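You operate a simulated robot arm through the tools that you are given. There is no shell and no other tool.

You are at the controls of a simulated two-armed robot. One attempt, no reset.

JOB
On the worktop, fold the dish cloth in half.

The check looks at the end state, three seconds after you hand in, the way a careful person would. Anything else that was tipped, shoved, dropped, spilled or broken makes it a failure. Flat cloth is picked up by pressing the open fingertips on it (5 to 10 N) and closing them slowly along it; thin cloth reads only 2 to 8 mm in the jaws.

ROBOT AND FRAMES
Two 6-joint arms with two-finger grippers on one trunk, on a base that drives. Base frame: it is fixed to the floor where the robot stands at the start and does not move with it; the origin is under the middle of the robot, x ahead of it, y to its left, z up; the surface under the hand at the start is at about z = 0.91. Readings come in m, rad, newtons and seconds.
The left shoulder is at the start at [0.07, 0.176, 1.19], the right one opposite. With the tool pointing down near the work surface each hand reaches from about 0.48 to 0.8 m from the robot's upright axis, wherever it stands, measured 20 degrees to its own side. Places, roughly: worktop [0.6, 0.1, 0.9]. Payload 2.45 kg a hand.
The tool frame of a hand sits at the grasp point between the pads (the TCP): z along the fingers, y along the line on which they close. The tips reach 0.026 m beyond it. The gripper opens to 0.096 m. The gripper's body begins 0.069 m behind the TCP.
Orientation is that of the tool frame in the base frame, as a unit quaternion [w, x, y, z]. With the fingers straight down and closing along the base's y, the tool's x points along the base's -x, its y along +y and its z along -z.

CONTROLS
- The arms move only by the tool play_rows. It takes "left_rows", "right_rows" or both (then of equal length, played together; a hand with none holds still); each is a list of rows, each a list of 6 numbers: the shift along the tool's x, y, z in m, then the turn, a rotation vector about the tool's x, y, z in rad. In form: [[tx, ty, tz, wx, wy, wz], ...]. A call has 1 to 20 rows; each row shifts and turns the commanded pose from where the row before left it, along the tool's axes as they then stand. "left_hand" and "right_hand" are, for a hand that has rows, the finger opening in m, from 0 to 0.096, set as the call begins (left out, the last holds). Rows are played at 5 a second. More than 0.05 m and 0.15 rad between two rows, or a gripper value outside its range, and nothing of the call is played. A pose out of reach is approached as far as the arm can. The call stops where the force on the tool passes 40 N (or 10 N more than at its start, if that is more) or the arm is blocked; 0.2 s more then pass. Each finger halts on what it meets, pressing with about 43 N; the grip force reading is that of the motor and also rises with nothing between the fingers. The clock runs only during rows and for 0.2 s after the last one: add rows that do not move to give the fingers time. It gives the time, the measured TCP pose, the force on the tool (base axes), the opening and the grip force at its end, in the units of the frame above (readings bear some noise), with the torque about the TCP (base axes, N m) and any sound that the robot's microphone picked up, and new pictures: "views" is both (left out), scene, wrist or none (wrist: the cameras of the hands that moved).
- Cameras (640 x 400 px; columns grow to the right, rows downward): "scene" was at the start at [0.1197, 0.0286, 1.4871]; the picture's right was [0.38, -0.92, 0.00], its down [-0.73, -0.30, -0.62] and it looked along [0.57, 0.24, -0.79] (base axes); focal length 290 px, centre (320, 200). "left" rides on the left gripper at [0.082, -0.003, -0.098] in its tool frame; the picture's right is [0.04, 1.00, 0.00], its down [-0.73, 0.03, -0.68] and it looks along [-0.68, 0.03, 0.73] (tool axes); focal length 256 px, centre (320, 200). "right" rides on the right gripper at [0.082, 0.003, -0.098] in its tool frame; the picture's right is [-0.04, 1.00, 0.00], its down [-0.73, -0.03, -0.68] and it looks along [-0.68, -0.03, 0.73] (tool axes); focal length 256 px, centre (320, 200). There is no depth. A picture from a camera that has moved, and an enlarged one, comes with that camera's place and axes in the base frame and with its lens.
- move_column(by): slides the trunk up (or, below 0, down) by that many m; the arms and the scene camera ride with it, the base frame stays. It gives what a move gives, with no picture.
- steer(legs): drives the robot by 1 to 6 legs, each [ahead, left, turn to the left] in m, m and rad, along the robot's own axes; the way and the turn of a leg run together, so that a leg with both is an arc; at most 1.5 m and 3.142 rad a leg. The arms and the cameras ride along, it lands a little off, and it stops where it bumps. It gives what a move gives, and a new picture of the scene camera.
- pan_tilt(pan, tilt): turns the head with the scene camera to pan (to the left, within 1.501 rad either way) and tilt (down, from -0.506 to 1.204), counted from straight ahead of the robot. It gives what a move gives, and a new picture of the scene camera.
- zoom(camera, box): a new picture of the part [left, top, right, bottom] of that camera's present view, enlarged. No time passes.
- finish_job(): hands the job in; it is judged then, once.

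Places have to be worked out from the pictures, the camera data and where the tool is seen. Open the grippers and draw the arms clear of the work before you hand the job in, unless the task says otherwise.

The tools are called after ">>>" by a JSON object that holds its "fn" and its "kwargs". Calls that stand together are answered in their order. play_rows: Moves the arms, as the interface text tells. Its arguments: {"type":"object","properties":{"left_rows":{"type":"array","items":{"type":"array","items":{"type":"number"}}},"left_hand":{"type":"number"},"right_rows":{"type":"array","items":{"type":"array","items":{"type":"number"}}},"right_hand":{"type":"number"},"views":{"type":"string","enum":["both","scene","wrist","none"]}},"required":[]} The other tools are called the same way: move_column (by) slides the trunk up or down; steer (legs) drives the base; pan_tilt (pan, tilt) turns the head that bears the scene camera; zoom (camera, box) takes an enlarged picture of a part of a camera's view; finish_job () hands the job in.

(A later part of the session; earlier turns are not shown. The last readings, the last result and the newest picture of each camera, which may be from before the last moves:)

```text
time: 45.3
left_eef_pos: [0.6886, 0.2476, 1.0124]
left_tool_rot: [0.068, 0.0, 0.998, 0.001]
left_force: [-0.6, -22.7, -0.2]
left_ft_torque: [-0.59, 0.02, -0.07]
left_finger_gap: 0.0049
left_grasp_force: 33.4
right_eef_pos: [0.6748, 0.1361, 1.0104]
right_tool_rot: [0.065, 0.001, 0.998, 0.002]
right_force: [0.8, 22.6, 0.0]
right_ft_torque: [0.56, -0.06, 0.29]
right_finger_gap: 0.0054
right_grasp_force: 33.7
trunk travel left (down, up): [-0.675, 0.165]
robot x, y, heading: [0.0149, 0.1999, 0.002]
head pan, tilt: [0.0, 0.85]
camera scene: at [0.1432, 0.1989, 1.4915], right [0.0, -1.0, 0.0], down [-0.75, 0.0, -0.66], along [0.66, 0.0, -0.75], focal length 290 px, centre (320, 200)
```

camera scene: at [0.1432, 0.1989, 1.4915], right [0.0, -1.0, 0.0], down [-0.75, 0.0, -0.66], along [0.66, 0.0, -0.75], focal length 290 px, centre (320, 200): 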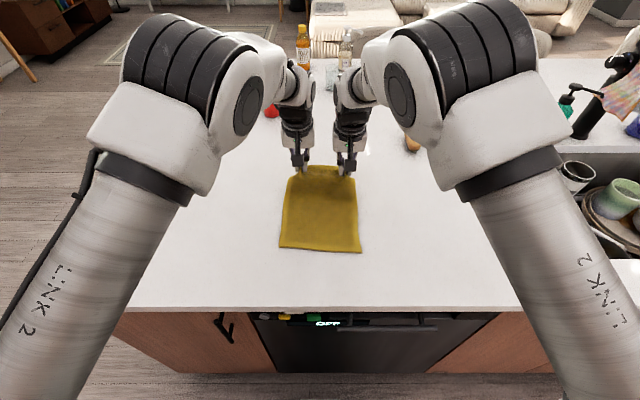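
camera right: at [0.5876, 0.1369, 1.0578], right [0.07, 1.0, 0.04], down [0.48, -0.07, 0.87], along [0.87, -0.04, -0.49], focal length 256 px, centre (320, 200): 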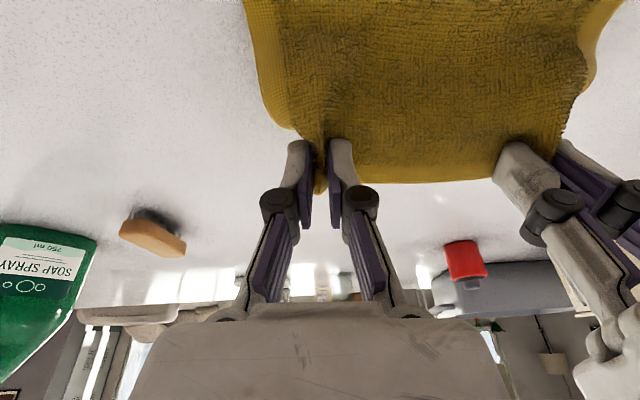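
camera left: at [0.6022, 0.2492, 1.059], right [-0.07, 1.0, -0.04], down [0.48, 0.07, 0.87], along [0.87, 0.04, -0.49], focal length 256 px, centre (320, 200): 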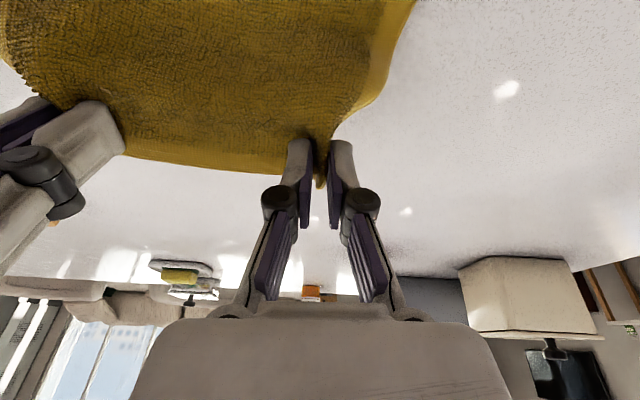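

That works well. The near edge got drawn forward to x≈0.495, so the fold line should fall near x≈0.63; I'll carry on over the top of the arc, taking the pitch to zero and closing the spacing by 2 mm a side.

>>> {"fn": "play_rows", "kwargs": {"left_rows": [[0.0118, -0.001, -0.0062, 0, 0.033, 0], [0.012, -0.001, -0.00575, 0, 0.033, 0], [0.0122, 0, -0.0053, 0, 0.033, 0], [0.0124, 0, -0.0049, 0, 0.033, 0], [0, 0, 0, 0, 0, 0]], "right_rows": [[0.0118, 0.001, -0.0062, 0, 0.033, 0], [0.012, 0.001, -0.00575, 0, 0.033, 0], [0.0122, 0, -0.0053, 0, 0.033, 0], [0.0124, 0, -0.0049, 0, 0.033, 0], [0, 0, 0, 0, 0, 0]], "views": "both"}}

```text
time: 46.0
left_eef_pos: [0.6599, 0.2535, 1.0128]
left_tool_rot: [0.019, -0.012, 1.0, -0.011]
left_force: [-1.0, -41.6, -0.1]
left_ft_torque: [-1.13, 0.08, -0.08]
left_finger_gap: 0.0073
left_grasp_force: 35.6
right_eef_pos: [0.6469, 0.1314, 1.0104]
right_tool_rot: [0.018, 0.012, 1.0, 0.014]
right_force: [0.8, 42.1, -0.1]
right_ft_torque: [1.1, -0.06, 0.42]
right_finger_gap: 0.0072
right_grasp_force: 35.6
trunk travel left (down, up): [-0.675, 0.165]
robot x, y, heading: [0.0136, 0.1955, 0.0]
head pan, tilt: [0.0, 0.85]
stopped in row 3 (left hand): the force on the tool passed its limit at 42 N (the readings are from after the stop); the commanded pose is now the measured one
camera scene: at [0.1428, 0.1989, 1.4916], right [0.0, -1.0, 0.0], down [-0.75, 0.0, -0.66], along [0.66, 0.0, -0.75], focal length 290 px, centre (320, 200)
camera right: at [0.5606, 0.1352, 1.1056], right [0.06, 1.0, 0.03], down [0.71, -0.07, 0.7], along [0.7, -0.03, -0.71], focal length 256 px, centre (320, 200)
camera left: at [0.5754, 0.2504, 1.1066], right [-0.06, 1.0, -0.02], down [0.71, 0.06, 0.71], along [0.71, 0.03, -0.71], focal length 256 px, centre (320, 200)
```

scene: 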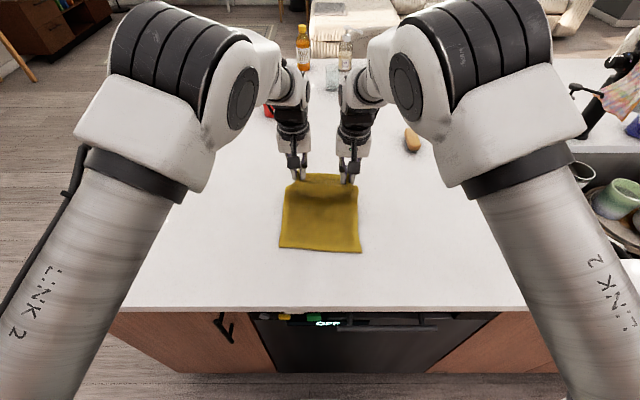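
right: 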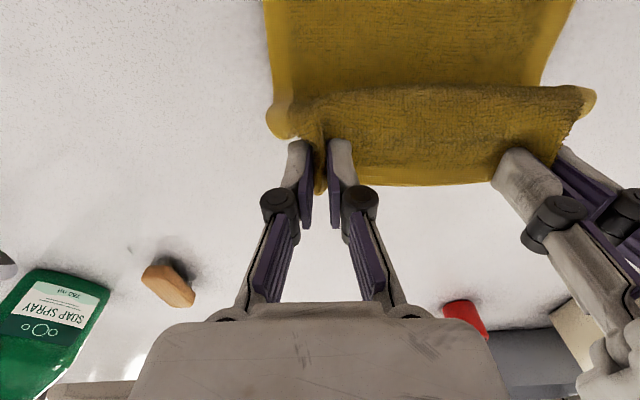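
left: 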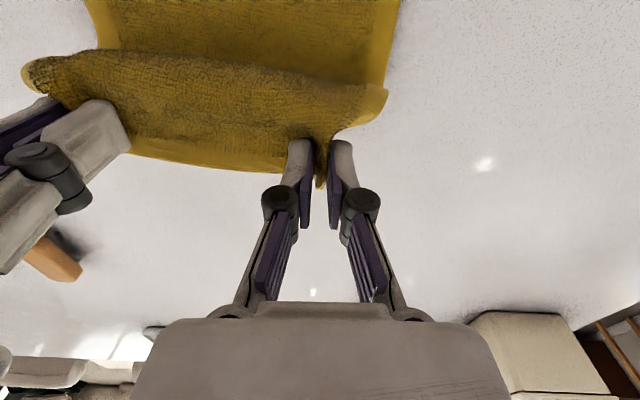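

The hands lag outward when moving at this speed, which stretches the cloth to the force limit. The grips still hold, so I'll bring the hands back in about 5 mm each, square their yaw, and then proceed in much slower rows.

>>> {"fn": "play_rows", "kwargs": {"left_rows": [[0, -0.00125, 0, -0.005, 0, 0.006], [0, -0.00125, 0, -0.005, 0, 0.006], [0, -0.00125, 0, -0.005, 0, 0.006], [0, -0.00125, 0, -0.005, 0, 0.006], [0, 0, 0, 0, 0, 0]], "right_rows": [[0, 0.00125, 0, 0.007, 0, -0.006], [0, 0.00125, 0, 0.007, 0, -0.006], [0, 0.00125, 0, 0.007, 0, -0.006], [0, 0.00125, 0, 0.006, 0, -0.006], [0, 0, 0, 0, 0, 0]], "views": "none"}}

```text
time: 47.2
left_eef_pos: [0.6623, 0.2525, 1.0138]
left_tool_rot: [0.018, -0.005, 1.0, -0.003]
left_force: [-1.9, -45.1, -0.4]
left_ft_torque: [-1.2, 0.03, -0.03]
left_finger_gap: 0.0075
left_grasp_force: 35.5
right_eef_pos: [0.65, 0.1315, 1.0124]
right_tool_rot: [0.017, 0.006, 1.0, 0.003]
right_force: [1.5, 45.4, 0.3]
right_ft_torque: [1.23, -0.04, 0.44]
right_finger_gap: 0.0078
right_grasp_force: 35.5
trunk travel left (down, up): [-0.675, 0.165]
robot x, y, heading: [0.0135, 0.1986, 0.005]
head pan, tilt: [0.0, 0.85]
```

The hands are not reaching their inward command here; as they come back the arms reach some inward limit, while further out they were fine. So I'll move the arms forward again to the posture that worked (x≈0.687) and let the base drive backwards do the rest of the fold.

>>> {"fn": "play_rows", "kwargs": {"left_rows": [[-0.005, 0, 0, 0, 0, 0], [-0.005, 0, 0, 0, 0, 0], [-0.005, 0, 0, 0, 0, 0], [-0.005, 0, 0, 0, 0, 0], [-0.005, 0, 0, 0, 0, 0], [0, 0, 0, 0, 0, 0]], "right_rows": [[-0.005, 0, 0, 0, 0, 0], [-0.005, 0, 0, 0, 0, 0], [-0.005, 0, 0, 0, 0, 0], [-0.005, 0, 0, 0, 0, 0], [-0.005, 0, 0, 0, 0, 0], [0, 0, 0, 0, 0, 0]], "views": "both"}}

```text
time: 48.6
left_eef_pos: [0.684, 0.2473, 1.0122]
left_tool_rot: [0.019, 0.003, 1.0, 0.003]
left_force: [-0.6, -19.2, -0.6]
left_ft_torque: [-0.54, 0.03, -0.06]
left_finger_gap: 0.0047
left_grasp_force: 33.4
right_eef_pos: [0.6706, 0.1381, 1.0129]
right_tool_rot: [0.019, -0.003, 1.0, -0.004]
right_force: [1.4, 20.0, -0.7]
right_ft_torque: [0.48, -0.01, 0.19]
right_finger_gap: 0.0051
right_grasp_force: 33.4
trunk travel left (down, up): [-0.675, 0.165]
robot x, y, heading: [0.0157, 0.2022, 0.002]
head pan, tilt: [0.0, 0.85]
camera scene: at [0.1424, 0.199, 1.4916], right [0.0, -1.0, 0.0], down [-0.75, 0.0, -0.66], along [0.66, 0.0, -0.75], focal length 290 px, centre (320, 200)
camera right: at [0.5839, 0.1418, 1.1063], right [0.04, 1.0, -0.01], down [0.71, -0.02, 0.71], along [0.7, -0.03, -0.71], focal length 256 px, centre (320, 200)
camera left: at [0.5988, 0.2446, 1.1074], right [-0.03, 1.0, 0.0], down [0.71, 0.02, 0.71], along [0.71, 0.03, -0.71], focal length 256 px, centre (320, 200)
```

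scene: 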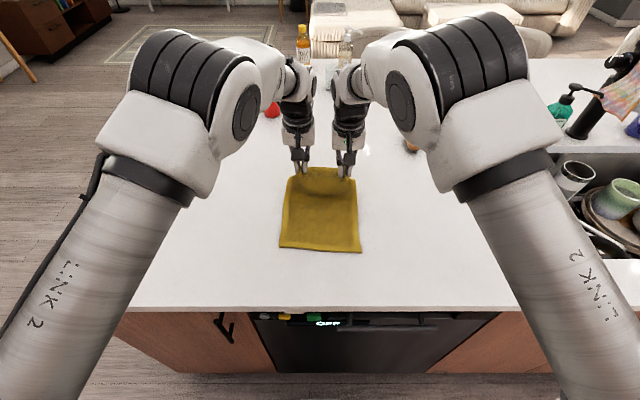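
right: 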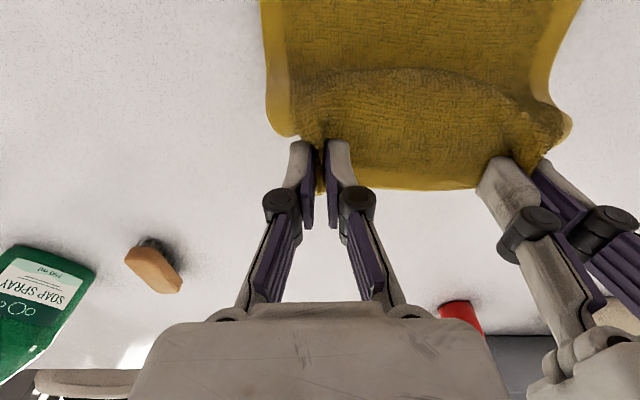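
left: 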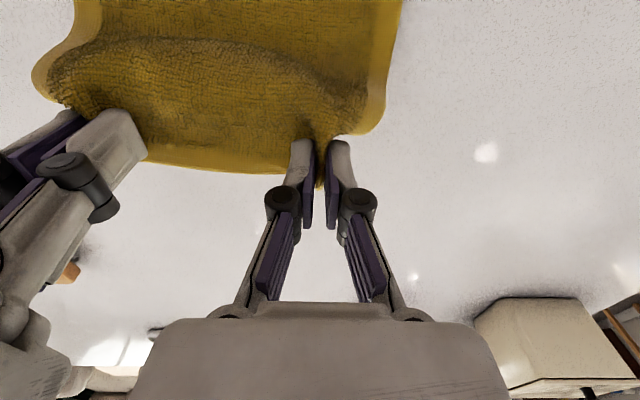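

Tension is back to 19 N with the hands where commanded. Now I'll drive the base straight back 0.08 m to carry the held edge over the fold line.

>>> {"fn": "steer", "kwargs": {"legs": [[-0.08, 0, 0]]}}

```text
time: 49.7
left_eef_pos: [0.6064, 0.2465, 1.0122]
left_tool_rot: [0.018, 0.003, 1.0, 0.002]
left_force: [-1.2, -21.8, 1.0]
left_ft_torque: [-0.6, 0.01, -0.05]
left_finger_gap: 0.0049
left_grasp_force: 33.4
right_eef_pos: [0.5934, 0.1377, 1.0118]
right_tool_rot: [0.018, -0.002, 1.0, -0.003]
right_force: [-0.2, 22.5, -0.6]
right_ft_torque: [0.57, -0.01, 0.26]
right_finger_gap: 0.0056
right_grasp_force: 34.0
trunk travel left (down, up): [-0.675, 0.165]
robot x, y, heading: [-0.0654, 0.1997, 0.003]
head pan, tilt: [0.0, 0.85]
camera scene: at [0.0651, 0.1988, 1.4914], right [0.0, -1.0, 0.0], down [-0.75, 0.0, -0.66], along [0.66, 0.0, -0.75], focal length 290 px, centre (320, 200)
```

scene: 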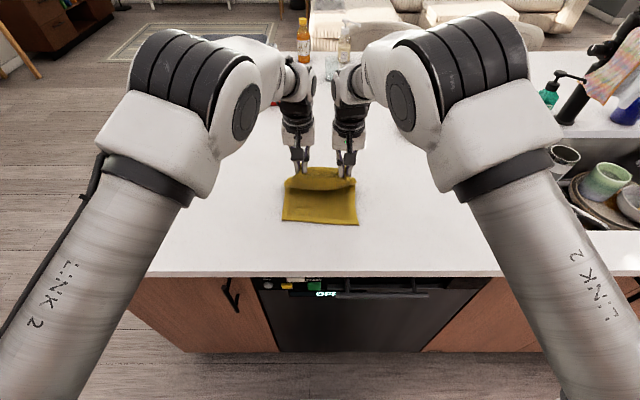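

The edge is over the fold line with the grips intact. Let me look closer before the next step.

>>> {"fn": "zoom", "kwargs": {"camera": "scene", "box": [240, 140, 400, 240]}}

>>> {"fn": "zoom", "kwargs": {"camera": "right", "box": [0, 0, 640, 400]}}

>>> {"fn": "zoom", "kwargs": {"camera": "left", "box": [0, 0, 640, 400]}}

```text
4.00 times, centred on (320, 190) of scene
camera zoom: at [0.0651, 0.1988, 1.4914], right [0.0, -1.0, 0.0], down [-0.75, 0.0, -0.66], along [0.66, 0.0, -0.75], focal length 1158 px, centre (320, 240)
```

zoom: 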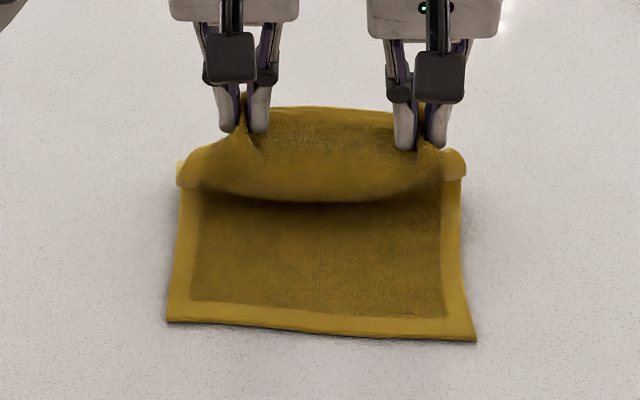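

```text
1.00 times, centred on (320, 200) of right (not enlarged: the box is as wide or as high as the picture)
camera zoom: at [0.5062, 0.1409, 1.1057], right [0.04, 1.0, -0.01], down [0.71, -0.02, 0.7], along [0.7, -0.03, -0.71], focal length 256 px, centre (320, 200)
```

zoom: 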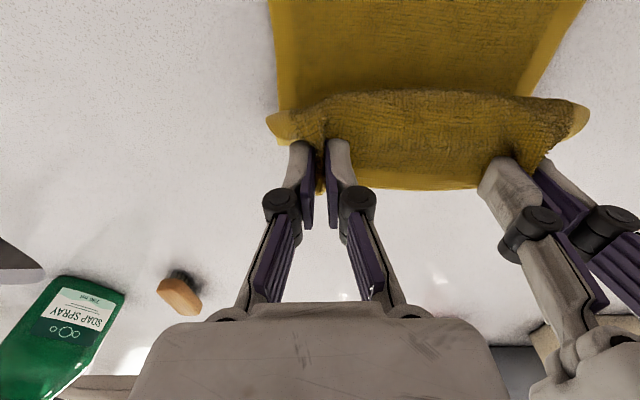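

```text
1.00 times, centred on (320, 200) of left (not enlarged: the box is as wide or as high as the picture)
camera zoom: at [0.5212, 0.2444, 1.1068], right [-0.03, 1.0, 0.0], down [0.71, 0.02, 0.71], along [0.71, 0.03, -0.71], focal length 256 px, centre (320, 200)
```

zoom: 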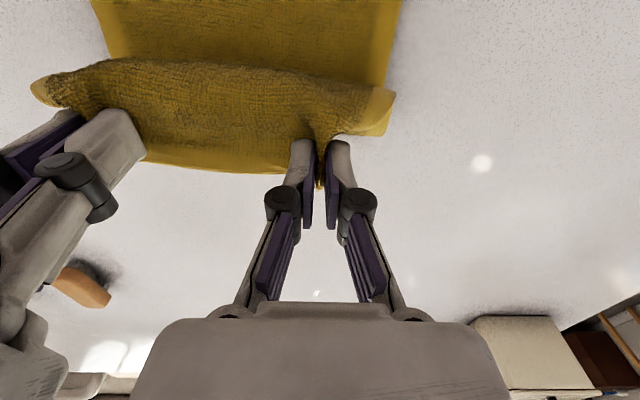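

The fold is forming cleanly. I'll lower both hands 3 cm slowly, squaring the held edge with the near edge (left about 3.5 mm back, right about 3.5 mm forward).

>>> {"fn": "play_rows", "kwargs": {"left_rows": [[0.0006, 0, 0.005, 0, 0, 0], [0.0006, 0, 0.005, 0, 0, 0], [0.0006, 0, 0.005, 0, 0, 0], [0.0006, 0, 0.005, 0, 0, 0], [0.0006, 0, 0.005, 0, 0, 0], [0.0005, 0, 0.005, 0, 0, 0], [0, 0, 0, 0, 0, 0]], "right_rows": [[-0.0006, 0, 0.005, 0, 0, 0], [-0.0006, 0, 0.005, 0, 0, 0], [-0.0006, 0, 0.005, 0, 0, 0], [-0.0006, 0, 0.005, 0, 0, 0], [-0.0006, 0, 0.005, 0, 0, 0], [-0.0005, 0, 0.005, 0, 0, 0], [0, 0, 0, 0, 0, 0]], "views": "none"}}

```text
time: 51.3
left_eef_pos: [0.6032, 0.2464, 0.9823]
left_tool_rot: [0.019, 0.003, 1.0, 0.003]
left_force: [1.0, -22.4, -0.3]
left_ft_torque: [-0.56, -0.02, -0.05]
left_finger_gap: 0.0049
left_grasp_force: 33.6
right_eef_pos: [0.5978, 0.1368, 0.9819]
right_tool_rot: [0.018, -0.002, 1.0, -0.003]
right_force: [-0.8, 22.9, 0.3]
right_ft_torque: [0.55, 0.03, 0.25]
right_finger_gap: 0.0056
right_grasp_force: 34.2
trunk travel left (down, up): [-0.675, 0.165]
robot x, y, heading: [-0.063, 0.2015, 0.002]
head pan, tilt: [0.0, 0.85]
```

Hands are now level with a small x offset matching the near edge. Next I'll drive back 0.055 m and 8 mm left, to centre the held edge over the near edge.

>>> {"fn": "steer", "kwargs": {"legs": [[-0.055, 0.008, 0]]}}

>>> {"fn": "zoom", "kwargs": {"camera": "scene", "box": [240, 120, 400, 220]}}

>>> {"fn": "zoom", "kwargs": {"camera": "right", "box": [0, 0, 640, 400]}}

>>> {"fn": "zoom", "kwargs": {"camera": "left", "box": [0, 0, 640, 400]}}

```text
time: 52.2
left_eef_pos: [0.551, 0.2551, 0.9813]
left_tool_rot: [0.017, 0.004, 1.0, 0.003]
left_force: [0.3, -23.2, 0.1]
left_ft_torque: [-0.61, -0.01, -0.01]
left_finger_gap: 0.005
left_grasp_force: 34.0
right_eef_pos: [0.5449, 0.1447, 0.9808]
right_tool_rot: [0.017, -0.001, 1.0, -0.004]
right_force: [-1.5, 22.1, -0.6]
right_ft_torque: [0.58, 0.05, 0.24]
right_finger_gap: 0.0055
right_grasp_force: 34.0
trunk travel left (down, up): [-0.675, 0.165]
robot x, y, heading: [-0.1162, 0.2051, -0.003]
head pan, tilt: [0.0, 0.85]
camera scene: at [0.0128, 0.2063, 1.4911], right [0.0, -1.0, 0.0], down [-0.75, 0.0, -0.66], along [0.66, 0.0, -0.75], focal length 290 px, centre (320, 200)
```

scene: 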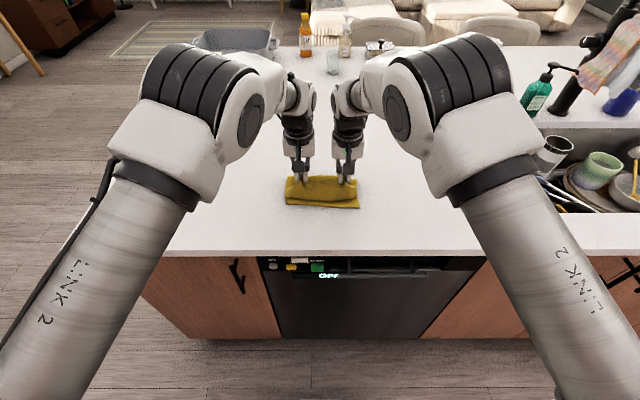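

```text
4.00 times, centred on (320, 170) of scene
camera zoom: at [0.0128, 0.2063, 1.4911], right [0.0, -1.0, 0.0], down [-0.75, 0.0, -0.66], along [0.66, 0.0, -0.75], focal length 1158 px, centre (320, 320)
```

zoom: 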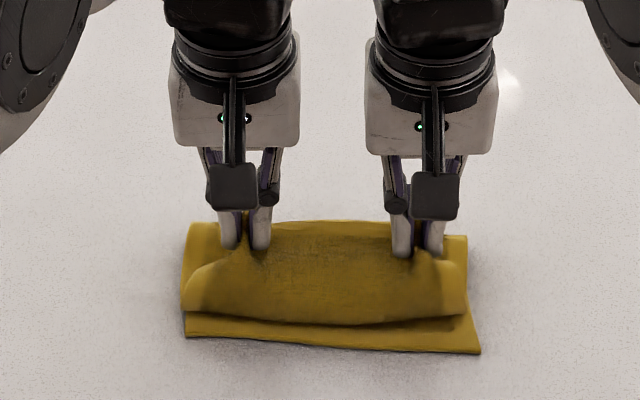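

```text
1.00 times, centred on (320, 200) of right (not enlarged: the box is as wide or as high as the picture)
camera zoom: at [0.4582, 0.1482, 1.0747], right [0.04, 1.0, -0.01], down [0.71, -0.02, 0.7], along [0.7, -0.03, -0.71], focal length 256 px, centre (320, 200)
```

zoom: 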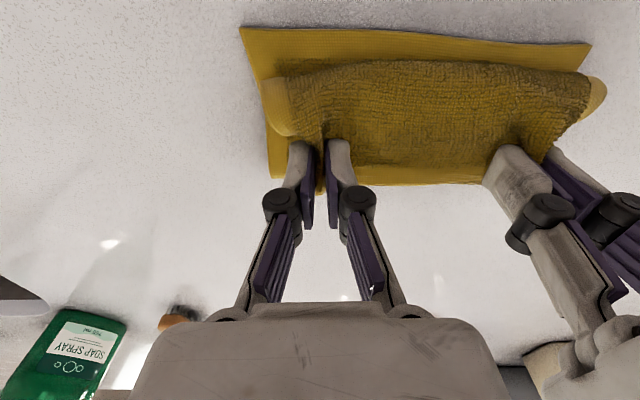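

```text
1.00 times, centred on (320, 200) of left (not enlarged: the box is as wide or as high as the picture)
camera zoom: at [0.4659, 0.252, 1.0756], right [-0.03, 1.0, 0.0], down [0.71, 0.02, 0.7], along [0.7, 0.03, -0.71], focal length 256 px, centre (320, 200)
```

zoom: 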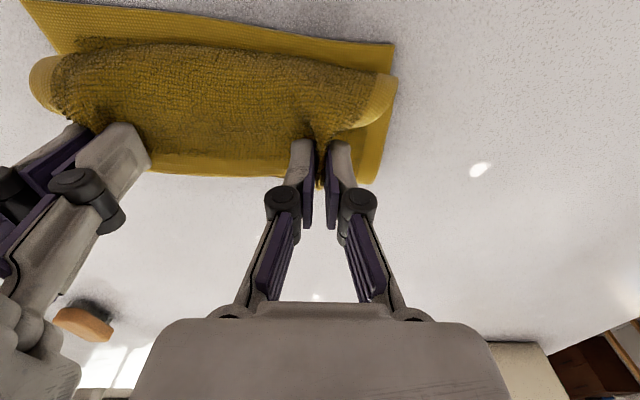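

I overshot a little: the fold's table contact sits at x≈0.60, so unrolled the top layer would overhang the near edge. I'll drive forward 0.05 m so the loop rolls the fold line forward again, then lower there.

>>> {"fn": "steer", "kwargs": {"legs": [[0.05, 0.0, 0]]}}

>>> {"fn": "play_rows", "kwargs": {"left_rows": [[-0.0015, 0, 0.004, 0, 0, 0], [-0.0015, 0, 0.004, 0, 0, 0], [-0.0015, 0, 0.004, 0, 0, 0], [0, 0, 0.004, 0, 0, 0], [0, 0, 0.004, 0, 0, 0], [0, 0, 0, 0, 0, 0]], "right_rows": [[0.0015, 0, 0.004, 0, 0, 0], [0.0015, 0, 0.004, 0, 0, 0], [0.0015, 0, 0.004, 0, 0, 0], [0, 0, 0.004, 0, 0, 0], [0, 0, 0.004, 0, 0, 0], [0, 0, 0, 0, 0, 0]], "views": "both"}}

```text
time: 53.2
left_eef_pos: [0.5967, 0.2543, 0.9849]
left_tool_rot: [0.02, 0.003, 1.0, 0.004]
left_force: [1.2, -21.3, 0.1]
left_ft_torque: [-0.52, -0.05, -0.02]
left_finger_gap: 0.0048
left_grasp_force: 33.5
right_eef_pos: [0.591, 0.1447, 0.982]
right_tool_rot: [0.019, -0.001, 1.0, -0.004]
right_force: [-1.6, 21.4, 0.2]
right_ft_torque: [0.54, 0.03, 0.24]
right_finger_gap: 0.0054
right_grasp_force: 33.6
trunk travel left (down, up): [-0.675, 0.165]
robot x, y, heading: [-0.0703, 0.2052, 0.002]
head pan, tilt: [0.0, 0.85]
camera scene: at [0.0568, 0.2064, 1.4919], right [0.0, -1.0, 0.0], down [-0.75, 0.0, -0.66], along [0.66, 0.0, -0.75], focal length 290 px, centre (320, 200)
```

scene: 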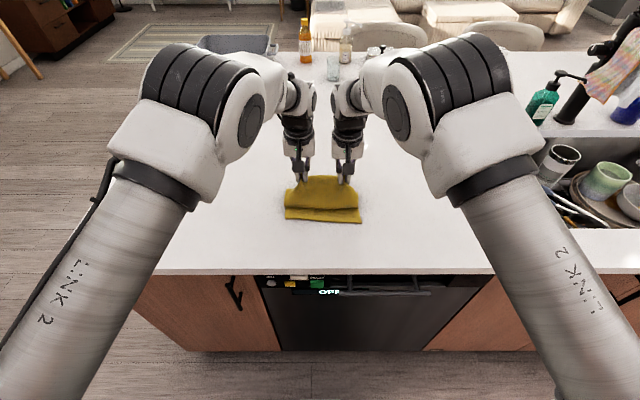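

```text
time: 54.6
left_eef_pos: [0.6034, 0.2551, 0.9637]
left_tool_rot: [0.019, 0.003, 1.0, 0.003]
left_force: [-0.5, -20.3, -0.5]
left_ft_torque: [-0.48, 0.02, -0.06]
left_finger_gap: 0.0047
left_grasp_force: 33.3
right_eef_pos: [0.5894, 0.1456, 0.9621]
right_tool_rot: [0.019, -0.001, 1.0, -0.003]
right_force: [0.9, 19.2, 0.0]
right_ft_torque: [0.53, -0.04, 0.24]
right_finger_gap: 0.0052
right_grasp_force: 34.3
trunk travel left (down, up): [-0.675, 0.165]
robot x, y, heading: [-0.0675, 0.2077, 0.001]
head pan, tilt: [0.0, 0.85]
camera scene: at [0.0593, 0.2066, 1.4916], right [0.0, -1.0, 0.0], down [-0.75, 0.0, -0.66], along [0.66, 0.0, -0.75], focal length 290 px, centre (320, 200)
camera right: at [0.5019, 0.1491, 1.0563], right [0.04, 1.0, -0.01], down [0.71, -0.02, 0.71], along [0.71, -0.03, -0.71], focal length 256 px, centre (320, 200)
camera left: at [0.5181, 0.2519, 1.0572], right [-0.03, 1.0, 0.0], down [0.71, 0.02, 0.71], along [0.71, 0.03, -0.71], focal length 256 px, centre (320, 200)
```

scene: 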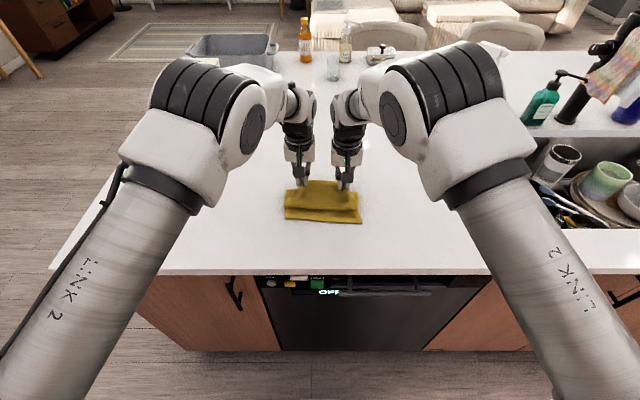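
right: 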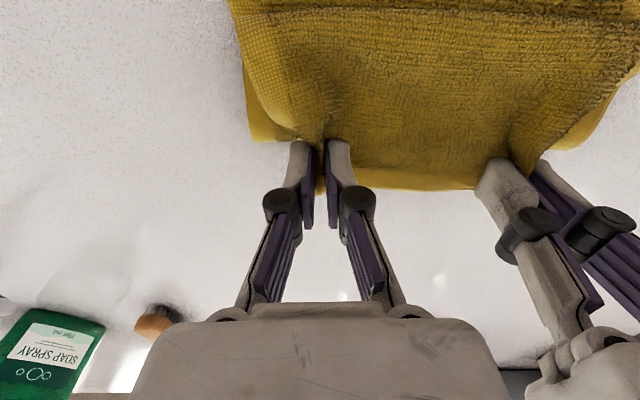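
left: 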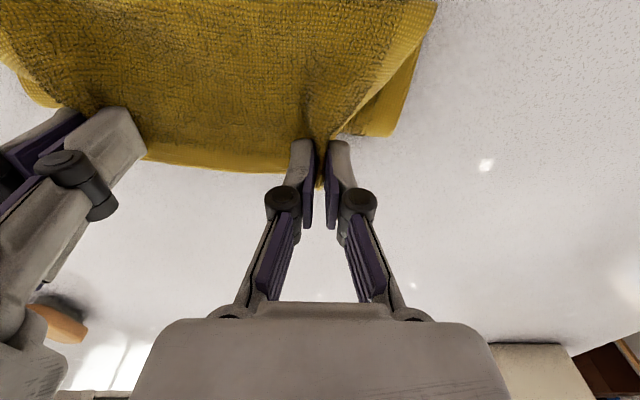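

Let me zoom in to see the current shape of the fold and where the near edge is.

>>> {"fn": "zoom", "kwargs": {"camera": "scene", "box": [250, 160, 390, 250]}}

```text
4.44 times, centred on (320, 205) of scene
camera zoom: at [0.0593, 0.2066, 1.4916], right [0.0, -1.0, 0.0], down [-0.75, 0.0, -0.66], along [0.66, 0.0, -0.75], focal length 1287 px, centre (320, 178)
```

zoom: 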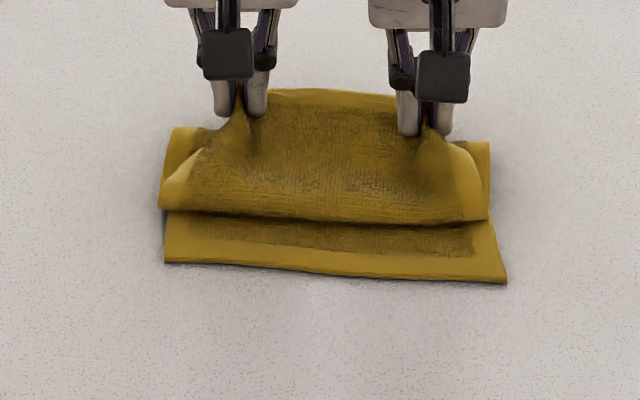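

The fold line is stuck at x≈0.60 with slack curled in front, so released now it would be uneven (about 0.10 m bottom, 0.17 m top). I'll lift again and drive forward to reopen it and lay the bottom layer out further, then follow a tighter arc.

>>> {"fn": "play_rows", "kwargs": {"left_rows": [[0, 0, -0.006, 0, 0, 0], [0, 0, -0.006, 0, 0, 0], [0, 0, -0.006, 0, 0, 0], [0, 0, -0.006, 0, 0, 0], [0, 0, -0.006, 0, 0, 0], [0, 0, -0.006, 0, 0, 0], [0, 0, -0.006, 0, 0, 0], [0, 0, -0.006, 0, 0, 0], [0, 0, 0, 0, 0, 0]], "right_rows": [[0, 0, -0.006, 0, 0, 0], [0, 0, -0.006, 0, 0, 0], [0, 0, -0.006, 0, 0, 0], [0, 0, -0.006, 0, 0, 0], [0, 0, -0.006, 0, 0, 0], [0, 0, -0.006, 0, 0, 0], [0, 0, -0.006, 0, 0, 0], [0, 0, -0.006, 0, 0, 0], [0, 0, 0, 0, 0, 0]], "views": "none"}}

>>> {"fn": "steer", "kwargs": {"legs": [[0.08, 0.0, 0]]}}

>>> {"fn": "zoom", "kwargs": {"camera": "scene", "box": [240, 150, 400, 260]}}

>>> {"fn": "zoom", "kwargs": {"camera": "right", "box": [0, 0, 640, 400]}}

```text
time: 56.6
left_eef_pos: [0.6026, 0.2542, 1.0103]
left_tool_rot: [0.019, 0.004, 1.0, 0.004]
left_force: [-0.2, -19.9, -0.8]
left_ft_torque: [-0.52, 0.03, -0.06]
left_finger_gap: 0.0049
left_grasp_force: 33.5
right_eef_pos: [0.5876, 0.1454, 1.0095]
right_tool_rot: [0.019, -0.002, 1.0, -0.004]
right_force: [0.9, 19.3, -1.0]
right_ft_torque: [0.49, 0.01, 0.21]
right_finger_gap: 0.005
right_grasp_force: 33.7
trunk travel left (down, up): [-0.675, 0.165]
robot x, y, heading: [-0.0703, 0.2058, 0.0]
head pan, tilt: [0.0, 0.85]
```

```text
time: 57.6
left_eef_pos: [0.6814, 0.2528, 1.0115]
left_tool_rot: [0.02, 0.004, 1.0, 0.002]
left_force: [-1.1, -19.7, -0.7]
left_ft_torque: [-0.44, 0.02, -0.06]
left_finger_gap: 0.0049
left_grasp_force: 33.1
right_eef_pos: [0.6672, 0.1452, 1.0094]
right_tool_rot: [0.019, -0.001, 1.0, -0.003]
right_force: [1.3, 18.6, 0.1]
right_ft_torque: [0.5, -0.03, 0.22]
right_finger_gap: 0.0052
right_grasp_force: 33.9
trunk travel left (down, up): [-0.675, 0.165]
robot x, y, heading: [0.0126, 0.2062, 0.001]
head pan, tilt: [0.0, 0.85]
camera scene: at [0.1382, 0.2064, 1.4917], right [0.0, -1.0, 0.0], down [-0.75, 0.0, -0.66], along [0.66, 0.0, -0.75], focal length 290 px, centre (320, 200)
```

scene: 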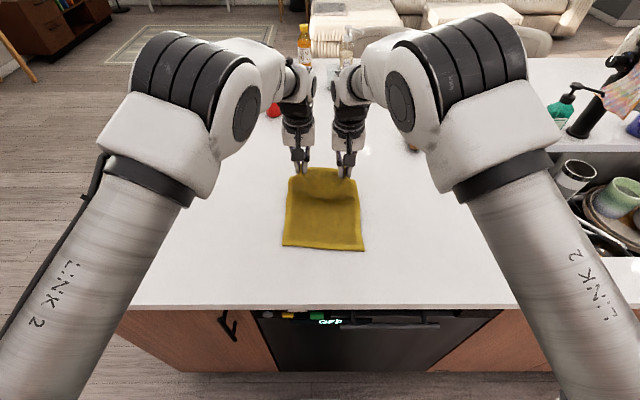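

```text
3.64 times, centred on (320, 205) of scene
camera zoom: at [0.1382, 0.2064, 1.4917], right [0.0, -1.0, 0.0], down [-0.75, 0.0, -0.66], along [0.66, 0.0, -0.75], focal length 1053 px, centre (320, 182)
```

zoom: 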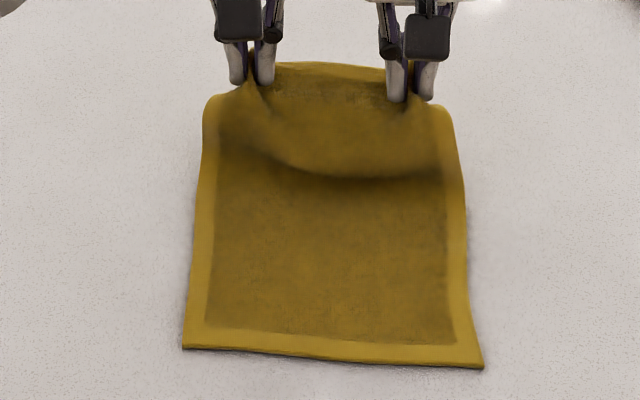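

```text
1.00 times, centred on (320, 200) of right (not enlarged: the box is as wide or as high as the picture)
camera zoom: at [0.5793, 0.1488, 1.1042], right [0.04, 1.0, -0.01], down [0.71, -0.02, 0.71], along [0.71, -0.03, -0.71], focal length 256 px, centre (320, 200)
```

zoom: 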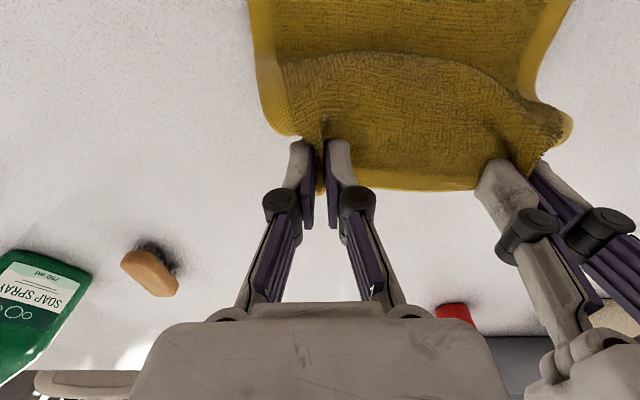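

The fold has reopened and the near edge stayed put at D(0.505, 0.295), C(0.490, 0.103), with the hands centred on it. The fold line should be about x 0.64 on the left and 0.625 on the right, so I'll follow a tighter arc in alternating small back and down steps.

>>> {"fn": "steer", "kwargs": {"legs": [[-0.052, 0.0, 0]]}}

>>> {"fn": "play_rows", "kwargs": {"left_rows": [[0, 0, 0.004, 0, 0, 0], [0, 0, 0.004, 0, 0, 0], [0, 0, 0.004, 0, 0, 0], [0, 0, 0, 0, 0, 0]], "right_rows": [[0, 0, 0.004, 0, 0, 0], [0, 0, 0.004, 0, 0, 0], [0, 0, 0.004, 0, 0, 0], [0, 0, 0, 0, 0, 0]], "views": "both"}}

>>> {"fn": "zoom", "kwargs": {"camera": "scene", "box": [240, 150, 400, 250]}}

```text
time: 58.5
left_eef_pos: [0.6331, 0.2533, 1.0094]
left_tool_rot: [0.018, 0.004, 1.0, 0.001]
left_force: [-1.1, -17.2, 0.8]
left_ft_torque: [-0.4, 0.02, -0.03]
left_finger_gap: 0.0049
left_grasp_force: 33.6
right_eef_pos: [0.6173, 0.1453, 1.0094]
right_tool_rot: [0.017, -0.001, 1.0, -0.004]
right_force: [0.8, 17.8, 0.3]
right_ft_torque: [0.44, -0.01, 0.17]
right_finger_gap: 0.0051
right_grasp_force: 33.7
trunk travel left (down, up): [-0.675, 0.165]
robot x, y, heading: [-0.0421, 0.2077, -0.003]
head pan, tilt: [0.0, 0.85]
camera scene: at [0.0903, 0.2065, 1.4911], right [0.0, -1.0, 0.0], down [-0.75, 0.0, -0.66], along [0.66, 0.0, -0.75], focal length 290 px, centre (320, 200)
```

scene: 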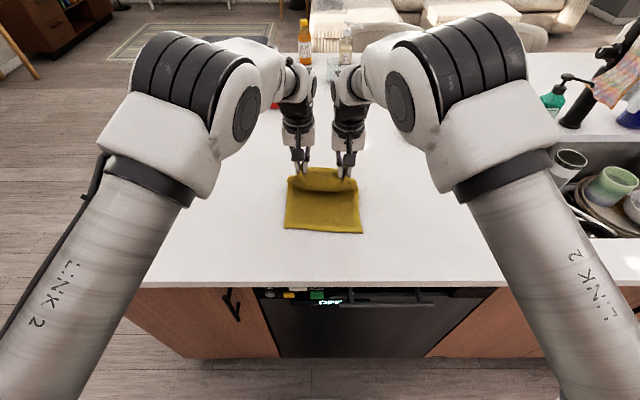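

```text
time: 59.5
left_eef_pos: [0.6309, 0.2533, 0.9987]
left_tool_rot: [0.02, 0.004, 1.0, 0.001]
left_force: [-1.0, -16.0, -0.2]
left_ft_torque: [-0.41, 0.02, -0.04]
left_finger_gap: 0.0047
left_grasp_force: 33.3
right_eef_pos: [0.6165, 0.1459, 0.997]
right_tool_rot: [0.018, -0.001, 1.0, -0.004]
right_force: [1.3, 16.4, 0.3]
right_ft_torque: [0.46, 0.0, 0.2]
right_finger_gap: 0.0052
right_grasp_force: 33.4
trunk travel left (down, up): [-0.675, 0.165]
robot x, y, heading: [-0.0395, 0.2057, -0.003]
head pan, tilt: [0.0, 0.85]
camera scene: at [0.0887, 0.2065, 1.4914], right [0.0, -1.0, 0.0], down [-0.75, 0.0, -0.66], along [0.66, 0.0, -0.75], focal length 290 px, centre (320, 200)
camera right: at [0.5297, 0.1493, 1.0912], right [0.04, 1.0, 0.0], down [0.71, -0.02, 0.71], along [0.7, -0.03, -0.71], focal length 256 px, centre (320, 200)
camera left: at [0.5459, 0.251, 1.0924], right [-0.03, 1.0, 0.0], down [0.71, 0.02, 0.71], along [0.71, 0.02, -0.71], focal length 256 px, centre (320, 200)
```

scene: 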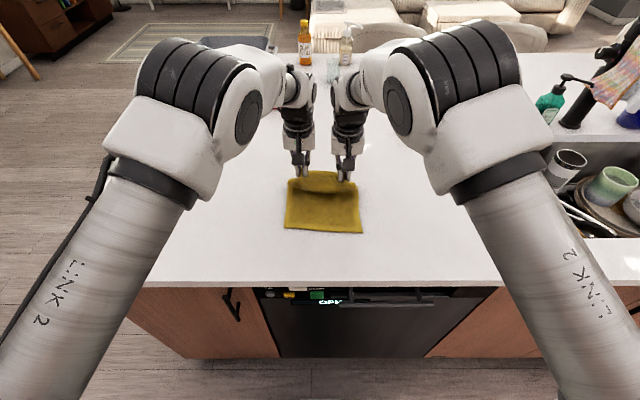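
right: 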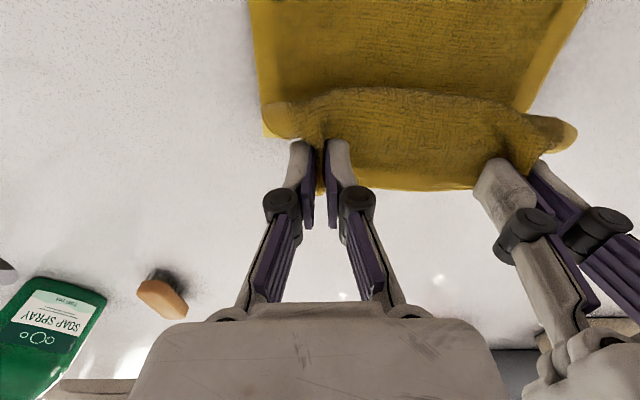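
left: 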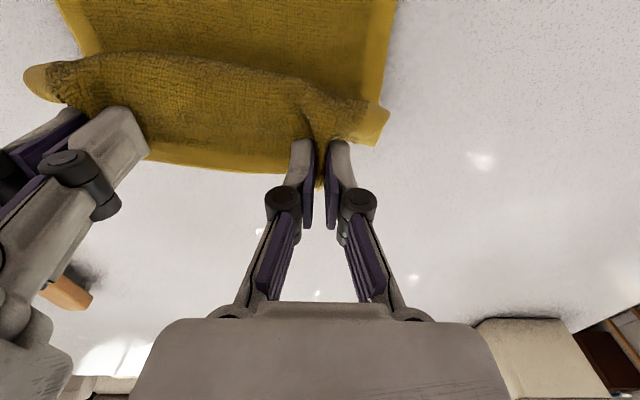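

```text
4.00 times, centred on (320, 200) of scene
camera zoom: at [0.0887, 0.2065, 1.4914], right [0.0, -1.0, 0.0], down [-0.75, 0.0, -0.66], along [0.66, 0.0, -0.75], focal length 1158 px, centre (320, 200)
```

zoom: 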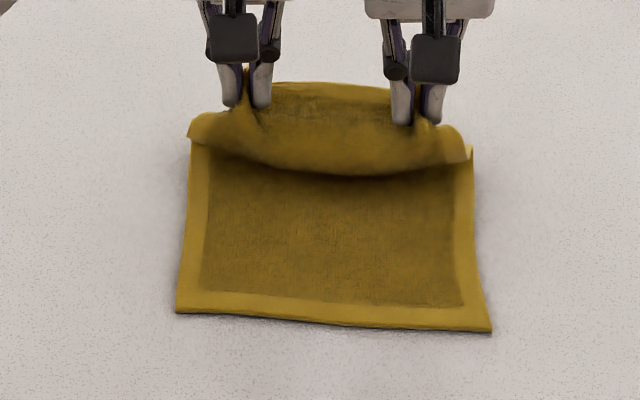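

The fold corners now sit near x 0.65 on the left and 0.63 on the right, which is close to half. Continuing the tight arc: a bit further back, then down.

>>> {"fn": "steer", "kwargs": {"legs": [[-0.028, 0.0, 0]]}}

>>> {"fn": "play_rows", "kwargs": {"left_rows": [[0, 0, 0.004, 0, 0, 0], [0, 0, 0.004, 0, 0, 0], [0, 0, 0.004, 0, 0, 0], [0, 0, 0.004, 0, 0, 0], [0, 0, 0, 0, 0, 0]], "right_rows": [[0, 0, 0.004, 0, 0, 0], [0, 0, 0.004, 0, 0, 0], [0, 0, 0.004, 0, 0, 0], [0, 0, 0.004, 0, 0, 0], [0, 0, 0, 0, 0, 0]], "views": "both"}}

>>> {"fn": "zoom", "kwargs": {"camera": "scene", "box": [240, 140, 400, 240]}}

```text
time: 60.4
left_eef_pos: [0.6052, 0.2523, 0.9956]
left_tool_rot: [0.017, 0.003, 1.0, 0.002]
left_force: [-0.2, -16.5, -1.2]
left_ft_torque: [-0.46, 0.06, -0.05]
left_finger_gap: 0.0047
left_grasp_force: 33.4
right_eef_pos: [0.5909, 0.1454, 0.995]
right_tool_rot: [0.017, -0.001, 1.0, -0.003]
right_force: [1.4, 17.0, -0.5]
right_ft_torque: [0.41, 0.0, 0.2]
right_finger_gap: 0.0046
right_grasp_force: 33.9
trunk travel left (down, up): [-0.675, 0.165]
robot x, y, heading: [-0.068, 0.2055, -0.004]
head pan, tilt: [0.0, 0.85]
camera scene: at [0.0648, 0.2065, 1.4909], right [0.0, -1.0, 0.0], down [-0.75, 0.0, -0.66], along [0.66, 0.0, -0.75], focal length 290 px, centre (320, 200)
```

scene: 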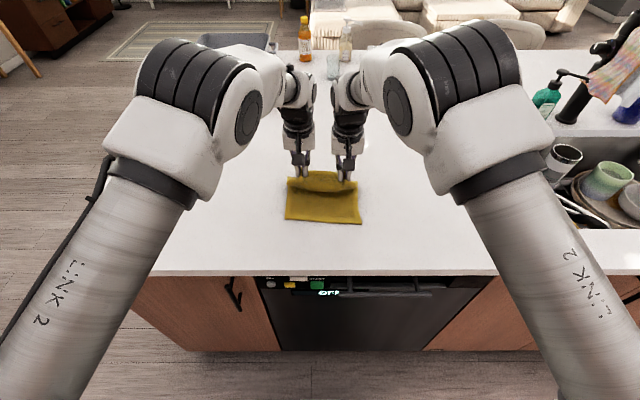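

```text
time: 61.6
left_eef_pos: [0.6027, 0.2527, 0.983]
left_tool_rot: [0.02, 0.004, 1.0, 0.001]
left_force: [-0.4, -16.5, 0.0]
left_ft_torque: [-0.41, -0.02, -0.05]
left_finger_gap: 0.0048
left_grasp_force: 33.5
right_eef_pos: [0.5875, 0.1455, 0.9824]
right_tool_rot: [0.018, -0.001, 1.0, -0.003]
right_force: [0.7, 16.8, 0.5]
right_ft_torque: [0.45, -0.05, 0.22]
right_finger_gap: 0.0049
right_grasp_force: 33.5
trunk travel left (down, up): [-0.675, 0.165]
robot x, y, heading: [-0.0707, 0.2062, 0.0]
head pan, tilt: [0.0, 0.85]
camera scene: at [0.0594, 0.2065, 1.4916], right [0.0, -1.0, 0.0], down [-0.75, 0.0, -0.66], along [0.66, 0.0, -0.75], focal length 290 px, centre (320, 200)
camera right: at [0.5015, 0.1488, 1.0759], right [0.04, 1.0, 0.0], down [0.71, -0.02, 0.71], along [0.71, -0.03, -0.71], focal length 256 px, centre (320, 200)
camera left: at [0.5176, 0.2508, 1.0771], right [-0.03, 1.0, 0.0], down [0.71, 0.02, 0.71], along [0.71, 0.02, -0.71], focal length 256 px, centre (320, 200)
```

scene: 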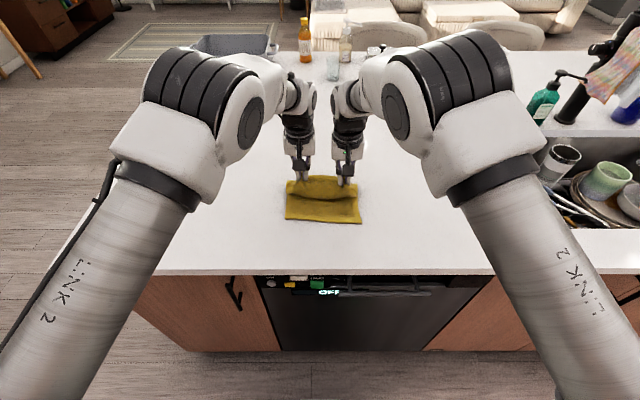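
right: 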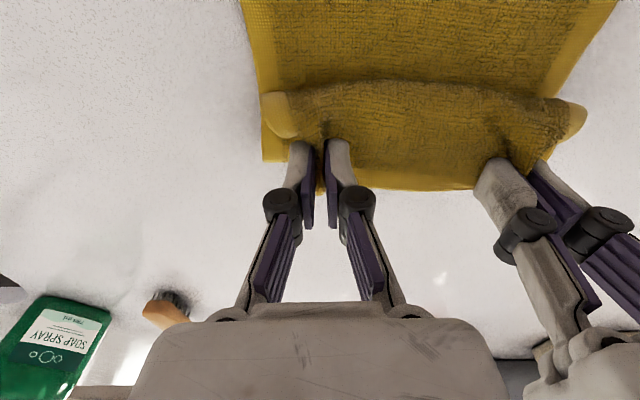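
left: 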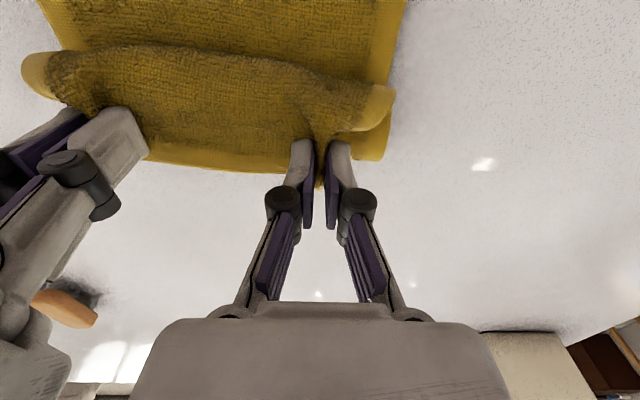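

```text
4.00 times, centred on (320, 190) of scene
camera zoom: at [0.0594, 0.2065, 1.4916], right [0.0, -1.0, 0.0], down [-0.75, 0.0, -0.66], along [0.66, 0.0, -0.75], focal length 1158 px, centre (320, 240)
```

zoom: 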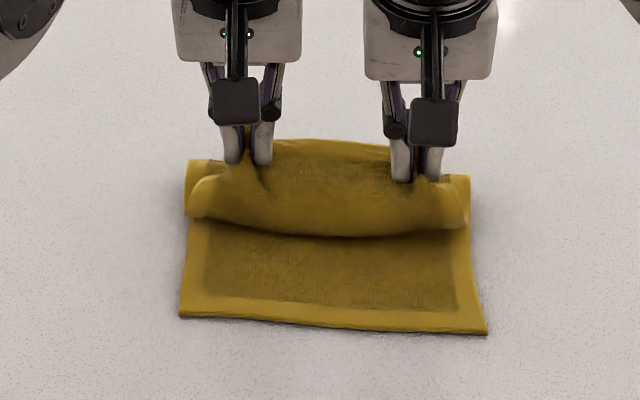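

The fold corners are at about 0.632 and 0.615, roughly 8 mm short of half. I'll lift a little and go forward 3 cm so the fold rolls out again, then lower earlier before coming back.

>>> {"fn": "play_rows", "kwargs": {"left_rows": [[0, 0, -0.005, 0, 0, 0], [0, 0, -0.005, 0, 0, 0], [0, 0, -0.005, 0, 0, 0], [0, 0, -0.005, 0, 0, 0], [0, 0, 0, 0, 0, 0]], "right_rows": [[0, 0, -0.005, 0, 0, 0], [0, 0, -0.005, 0, 0, 0], [0, 0, -0.005, 0, 0, 0], [0, 0, -0.005, 0, 0, 0], [0, 0, 0, 0, 0, 0]], "views": "none"}}

>>> {"fn": "steer", "kwargs": {"legs": [[0.04, 0.0, 0]]}}

>>> {"fn": "play_rows", "kwargs": {"left_rows": [[0, 0, 0.004, 0, 0, 0], [0, 0, 0.004, 0, 0, 0], [0, 0, 0.004, 0, 0, 0], [0, 0, 0.004, 0, 0, 0], [0, 0, 0.004, 0, 0, 0], [0, 0, 0, 0, 0, 0]], "right_rows": [[0, 0, 0.004, 0, 0, 0], [0, 0, 0.004, 0, 0, 0], [0, 0, 0.004, 0, 0, 0], [0, 0, 0.004, 0, 0, 0], [0, 0, 0.004, 0, 0, 0], [0, 0, 0, 0, 0, 0]], "views": "both"}}

>>> {"fn": "zoom", "kwargs": {"camera": "scene", "box": [240, 140, 400, 240]}}

```text
time: 62.8
left_eef_pos: [0.6031, 0.2537, 1.0027]
left_tool_rot: [0.019, 0.003, 1.0, 0.002]
left_force: [-1.2, -16.2, -0.1]
left_ft_torque: [-0.4, 0.03, -0.04]
left_finger_gap: 0.0049
left_grasp_force: 33.6
right_eef_pos: [0.5881, 0.1459, 1.0013]
right_tool_rot: [0.018, -0.001, 1.0, -0.003]
right_force: [1.4, 15.8, -0.1]
right_ft_torque: [0.42, -0.03, 0.16]
right_finger_gap: 0.0048
right_grasp_force: 33.8
trunk travel left (down, up): [-0.675, 0.165]
robot x, y, heading: [-0.0687, 0.2066, -0.002]
head pan, tilt: [0.0, 0.85]
```

```text
time: 63.7
left_eef_pos: [0.6383, 0.2532, 1.0067]
left_tool_rot: [0.021, 0.004, 1.0, 0.002]
left_force: [-0.3, -15.2, 1.0]
left_ft_torque: [-0.39, -0.02, -0.06]
left_finger_gap: 0.0047
left_grasp_force: 33.6
right_eef_pos: [0.6247, 0.1466, 1.005]
right_tool_rot: [0.021, -0.001, 1.0, -0.003]
right_force: [-1.0, 15.8, 0.7]
right_ft_torque: [0.39, -0.05, 0.17]
right_finger_gap: 0.0049
right_grasp_force: 34.1
trunk travel left (down, up): [-0.675, 0.165]
robot x, y, heading: [-0.0293, 0.2059, -0.0]
head pan, tilt: [0.0, 0.85]
camera scene: at [0.0941, 0.2064, 1.4922], right [0.0, -1.0, 0.0], down [-0.75, 0.0, -0.66], along [0.66, 0.0, -0.75], focal length 290 px, centre (320, 200)
```

scene: 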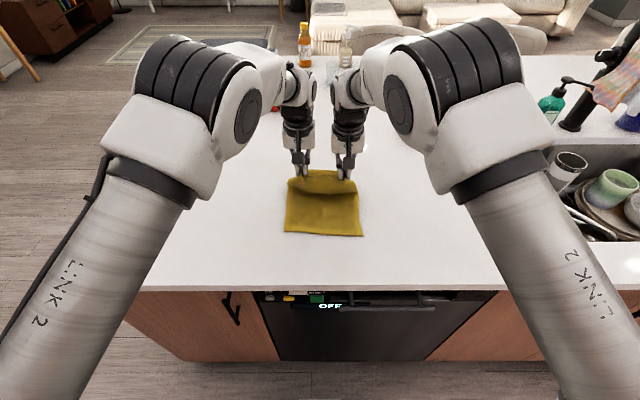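

```text
time: 65.1
left_eef_pos: [0.6427, 0.2534, 0.9824]
left_tool_rot: [0.02, 0.004, 1.0, 0.002]
left_force: [-0.1, -16.3, -0.1]
left_ft_torque: [-0.43, 0.02, -0.03]
left_finger_gap: 0.0048
left_grasp_force: 32.8
right_eef_pos: [0.6271, 0.145, 0.9817]
right_tool_rot: [0.018, 0.0, 1.0, -0.004]
right_force: [0.7, 16.2, -0.3]
right_ft_torque: [0.4, -0.03, 0.17]
right_finger_gap: 0.0051
right_grasp_force: 34.0
trunk travel left (down, up): [-0.675, 0.165]
robot x, y, heading: [-0.0247, 0.2079, 0.002]
head pan, tilt: [0.0, 0.85]
camera scene: at [0.0992, 0.2064, 1.4915], right [0.0, -1.0, 0.0], down [-0.75, 0.0, -0.66], along [0.66, 0.0, -0.75], focal length 290 px, centre (320, 200)
camera right: at [0.541, 0.1494, 1.0758], right [0.04, 1.0, 0.0], down [0.71, -0.02, 0.71], along [0.71, -0.03, -0.71], focal length 256 px, centre (320, 200)
camera left: at [0.5574, 0.251, 1.0769], right [-0.03, 1.0, 0.0], down [0.71, 0.02, 0.71], along [0.71, 0.02, -0.71], focal length 256 px, centre (320, 200)
```

scene: 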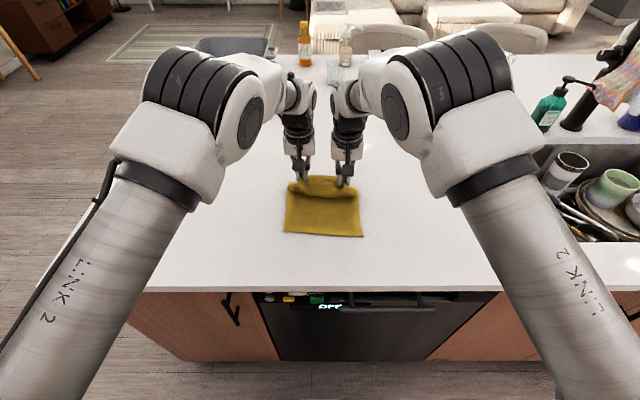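
right: 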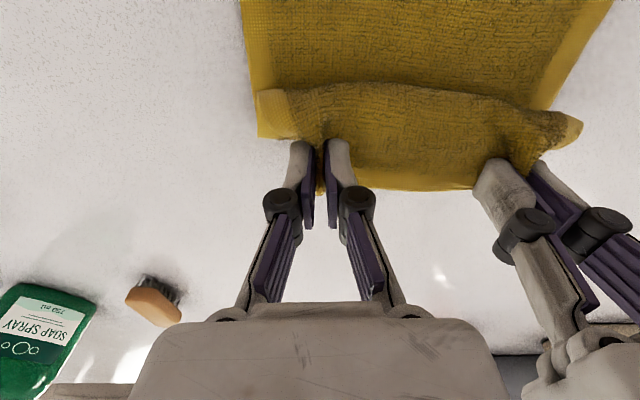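
left: 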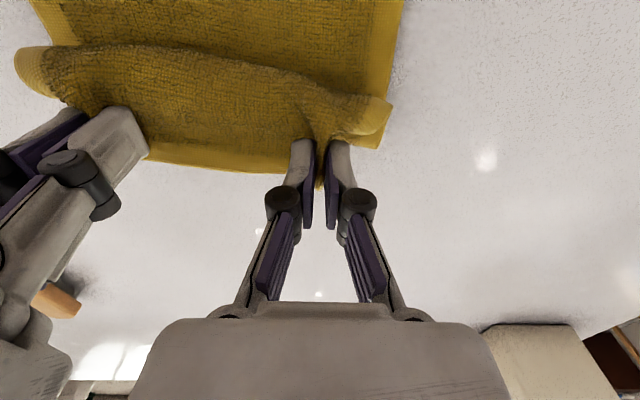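

```text
4.00 times, centred on (320, 190) of scene
camera zoom: at [0.0992, 0.2064, 1.4915], right [0.0, -1.0, 0.0], down [-0.75, 0.0, -0.66], along [0.66, 0.0, -0.75], focal length 1158 px, centre (320, 240)
```

zoom: 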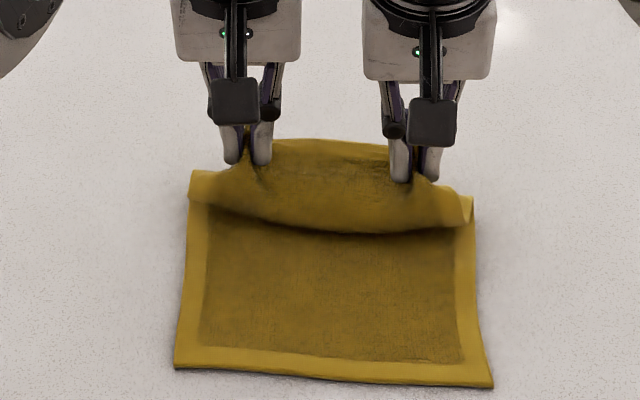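

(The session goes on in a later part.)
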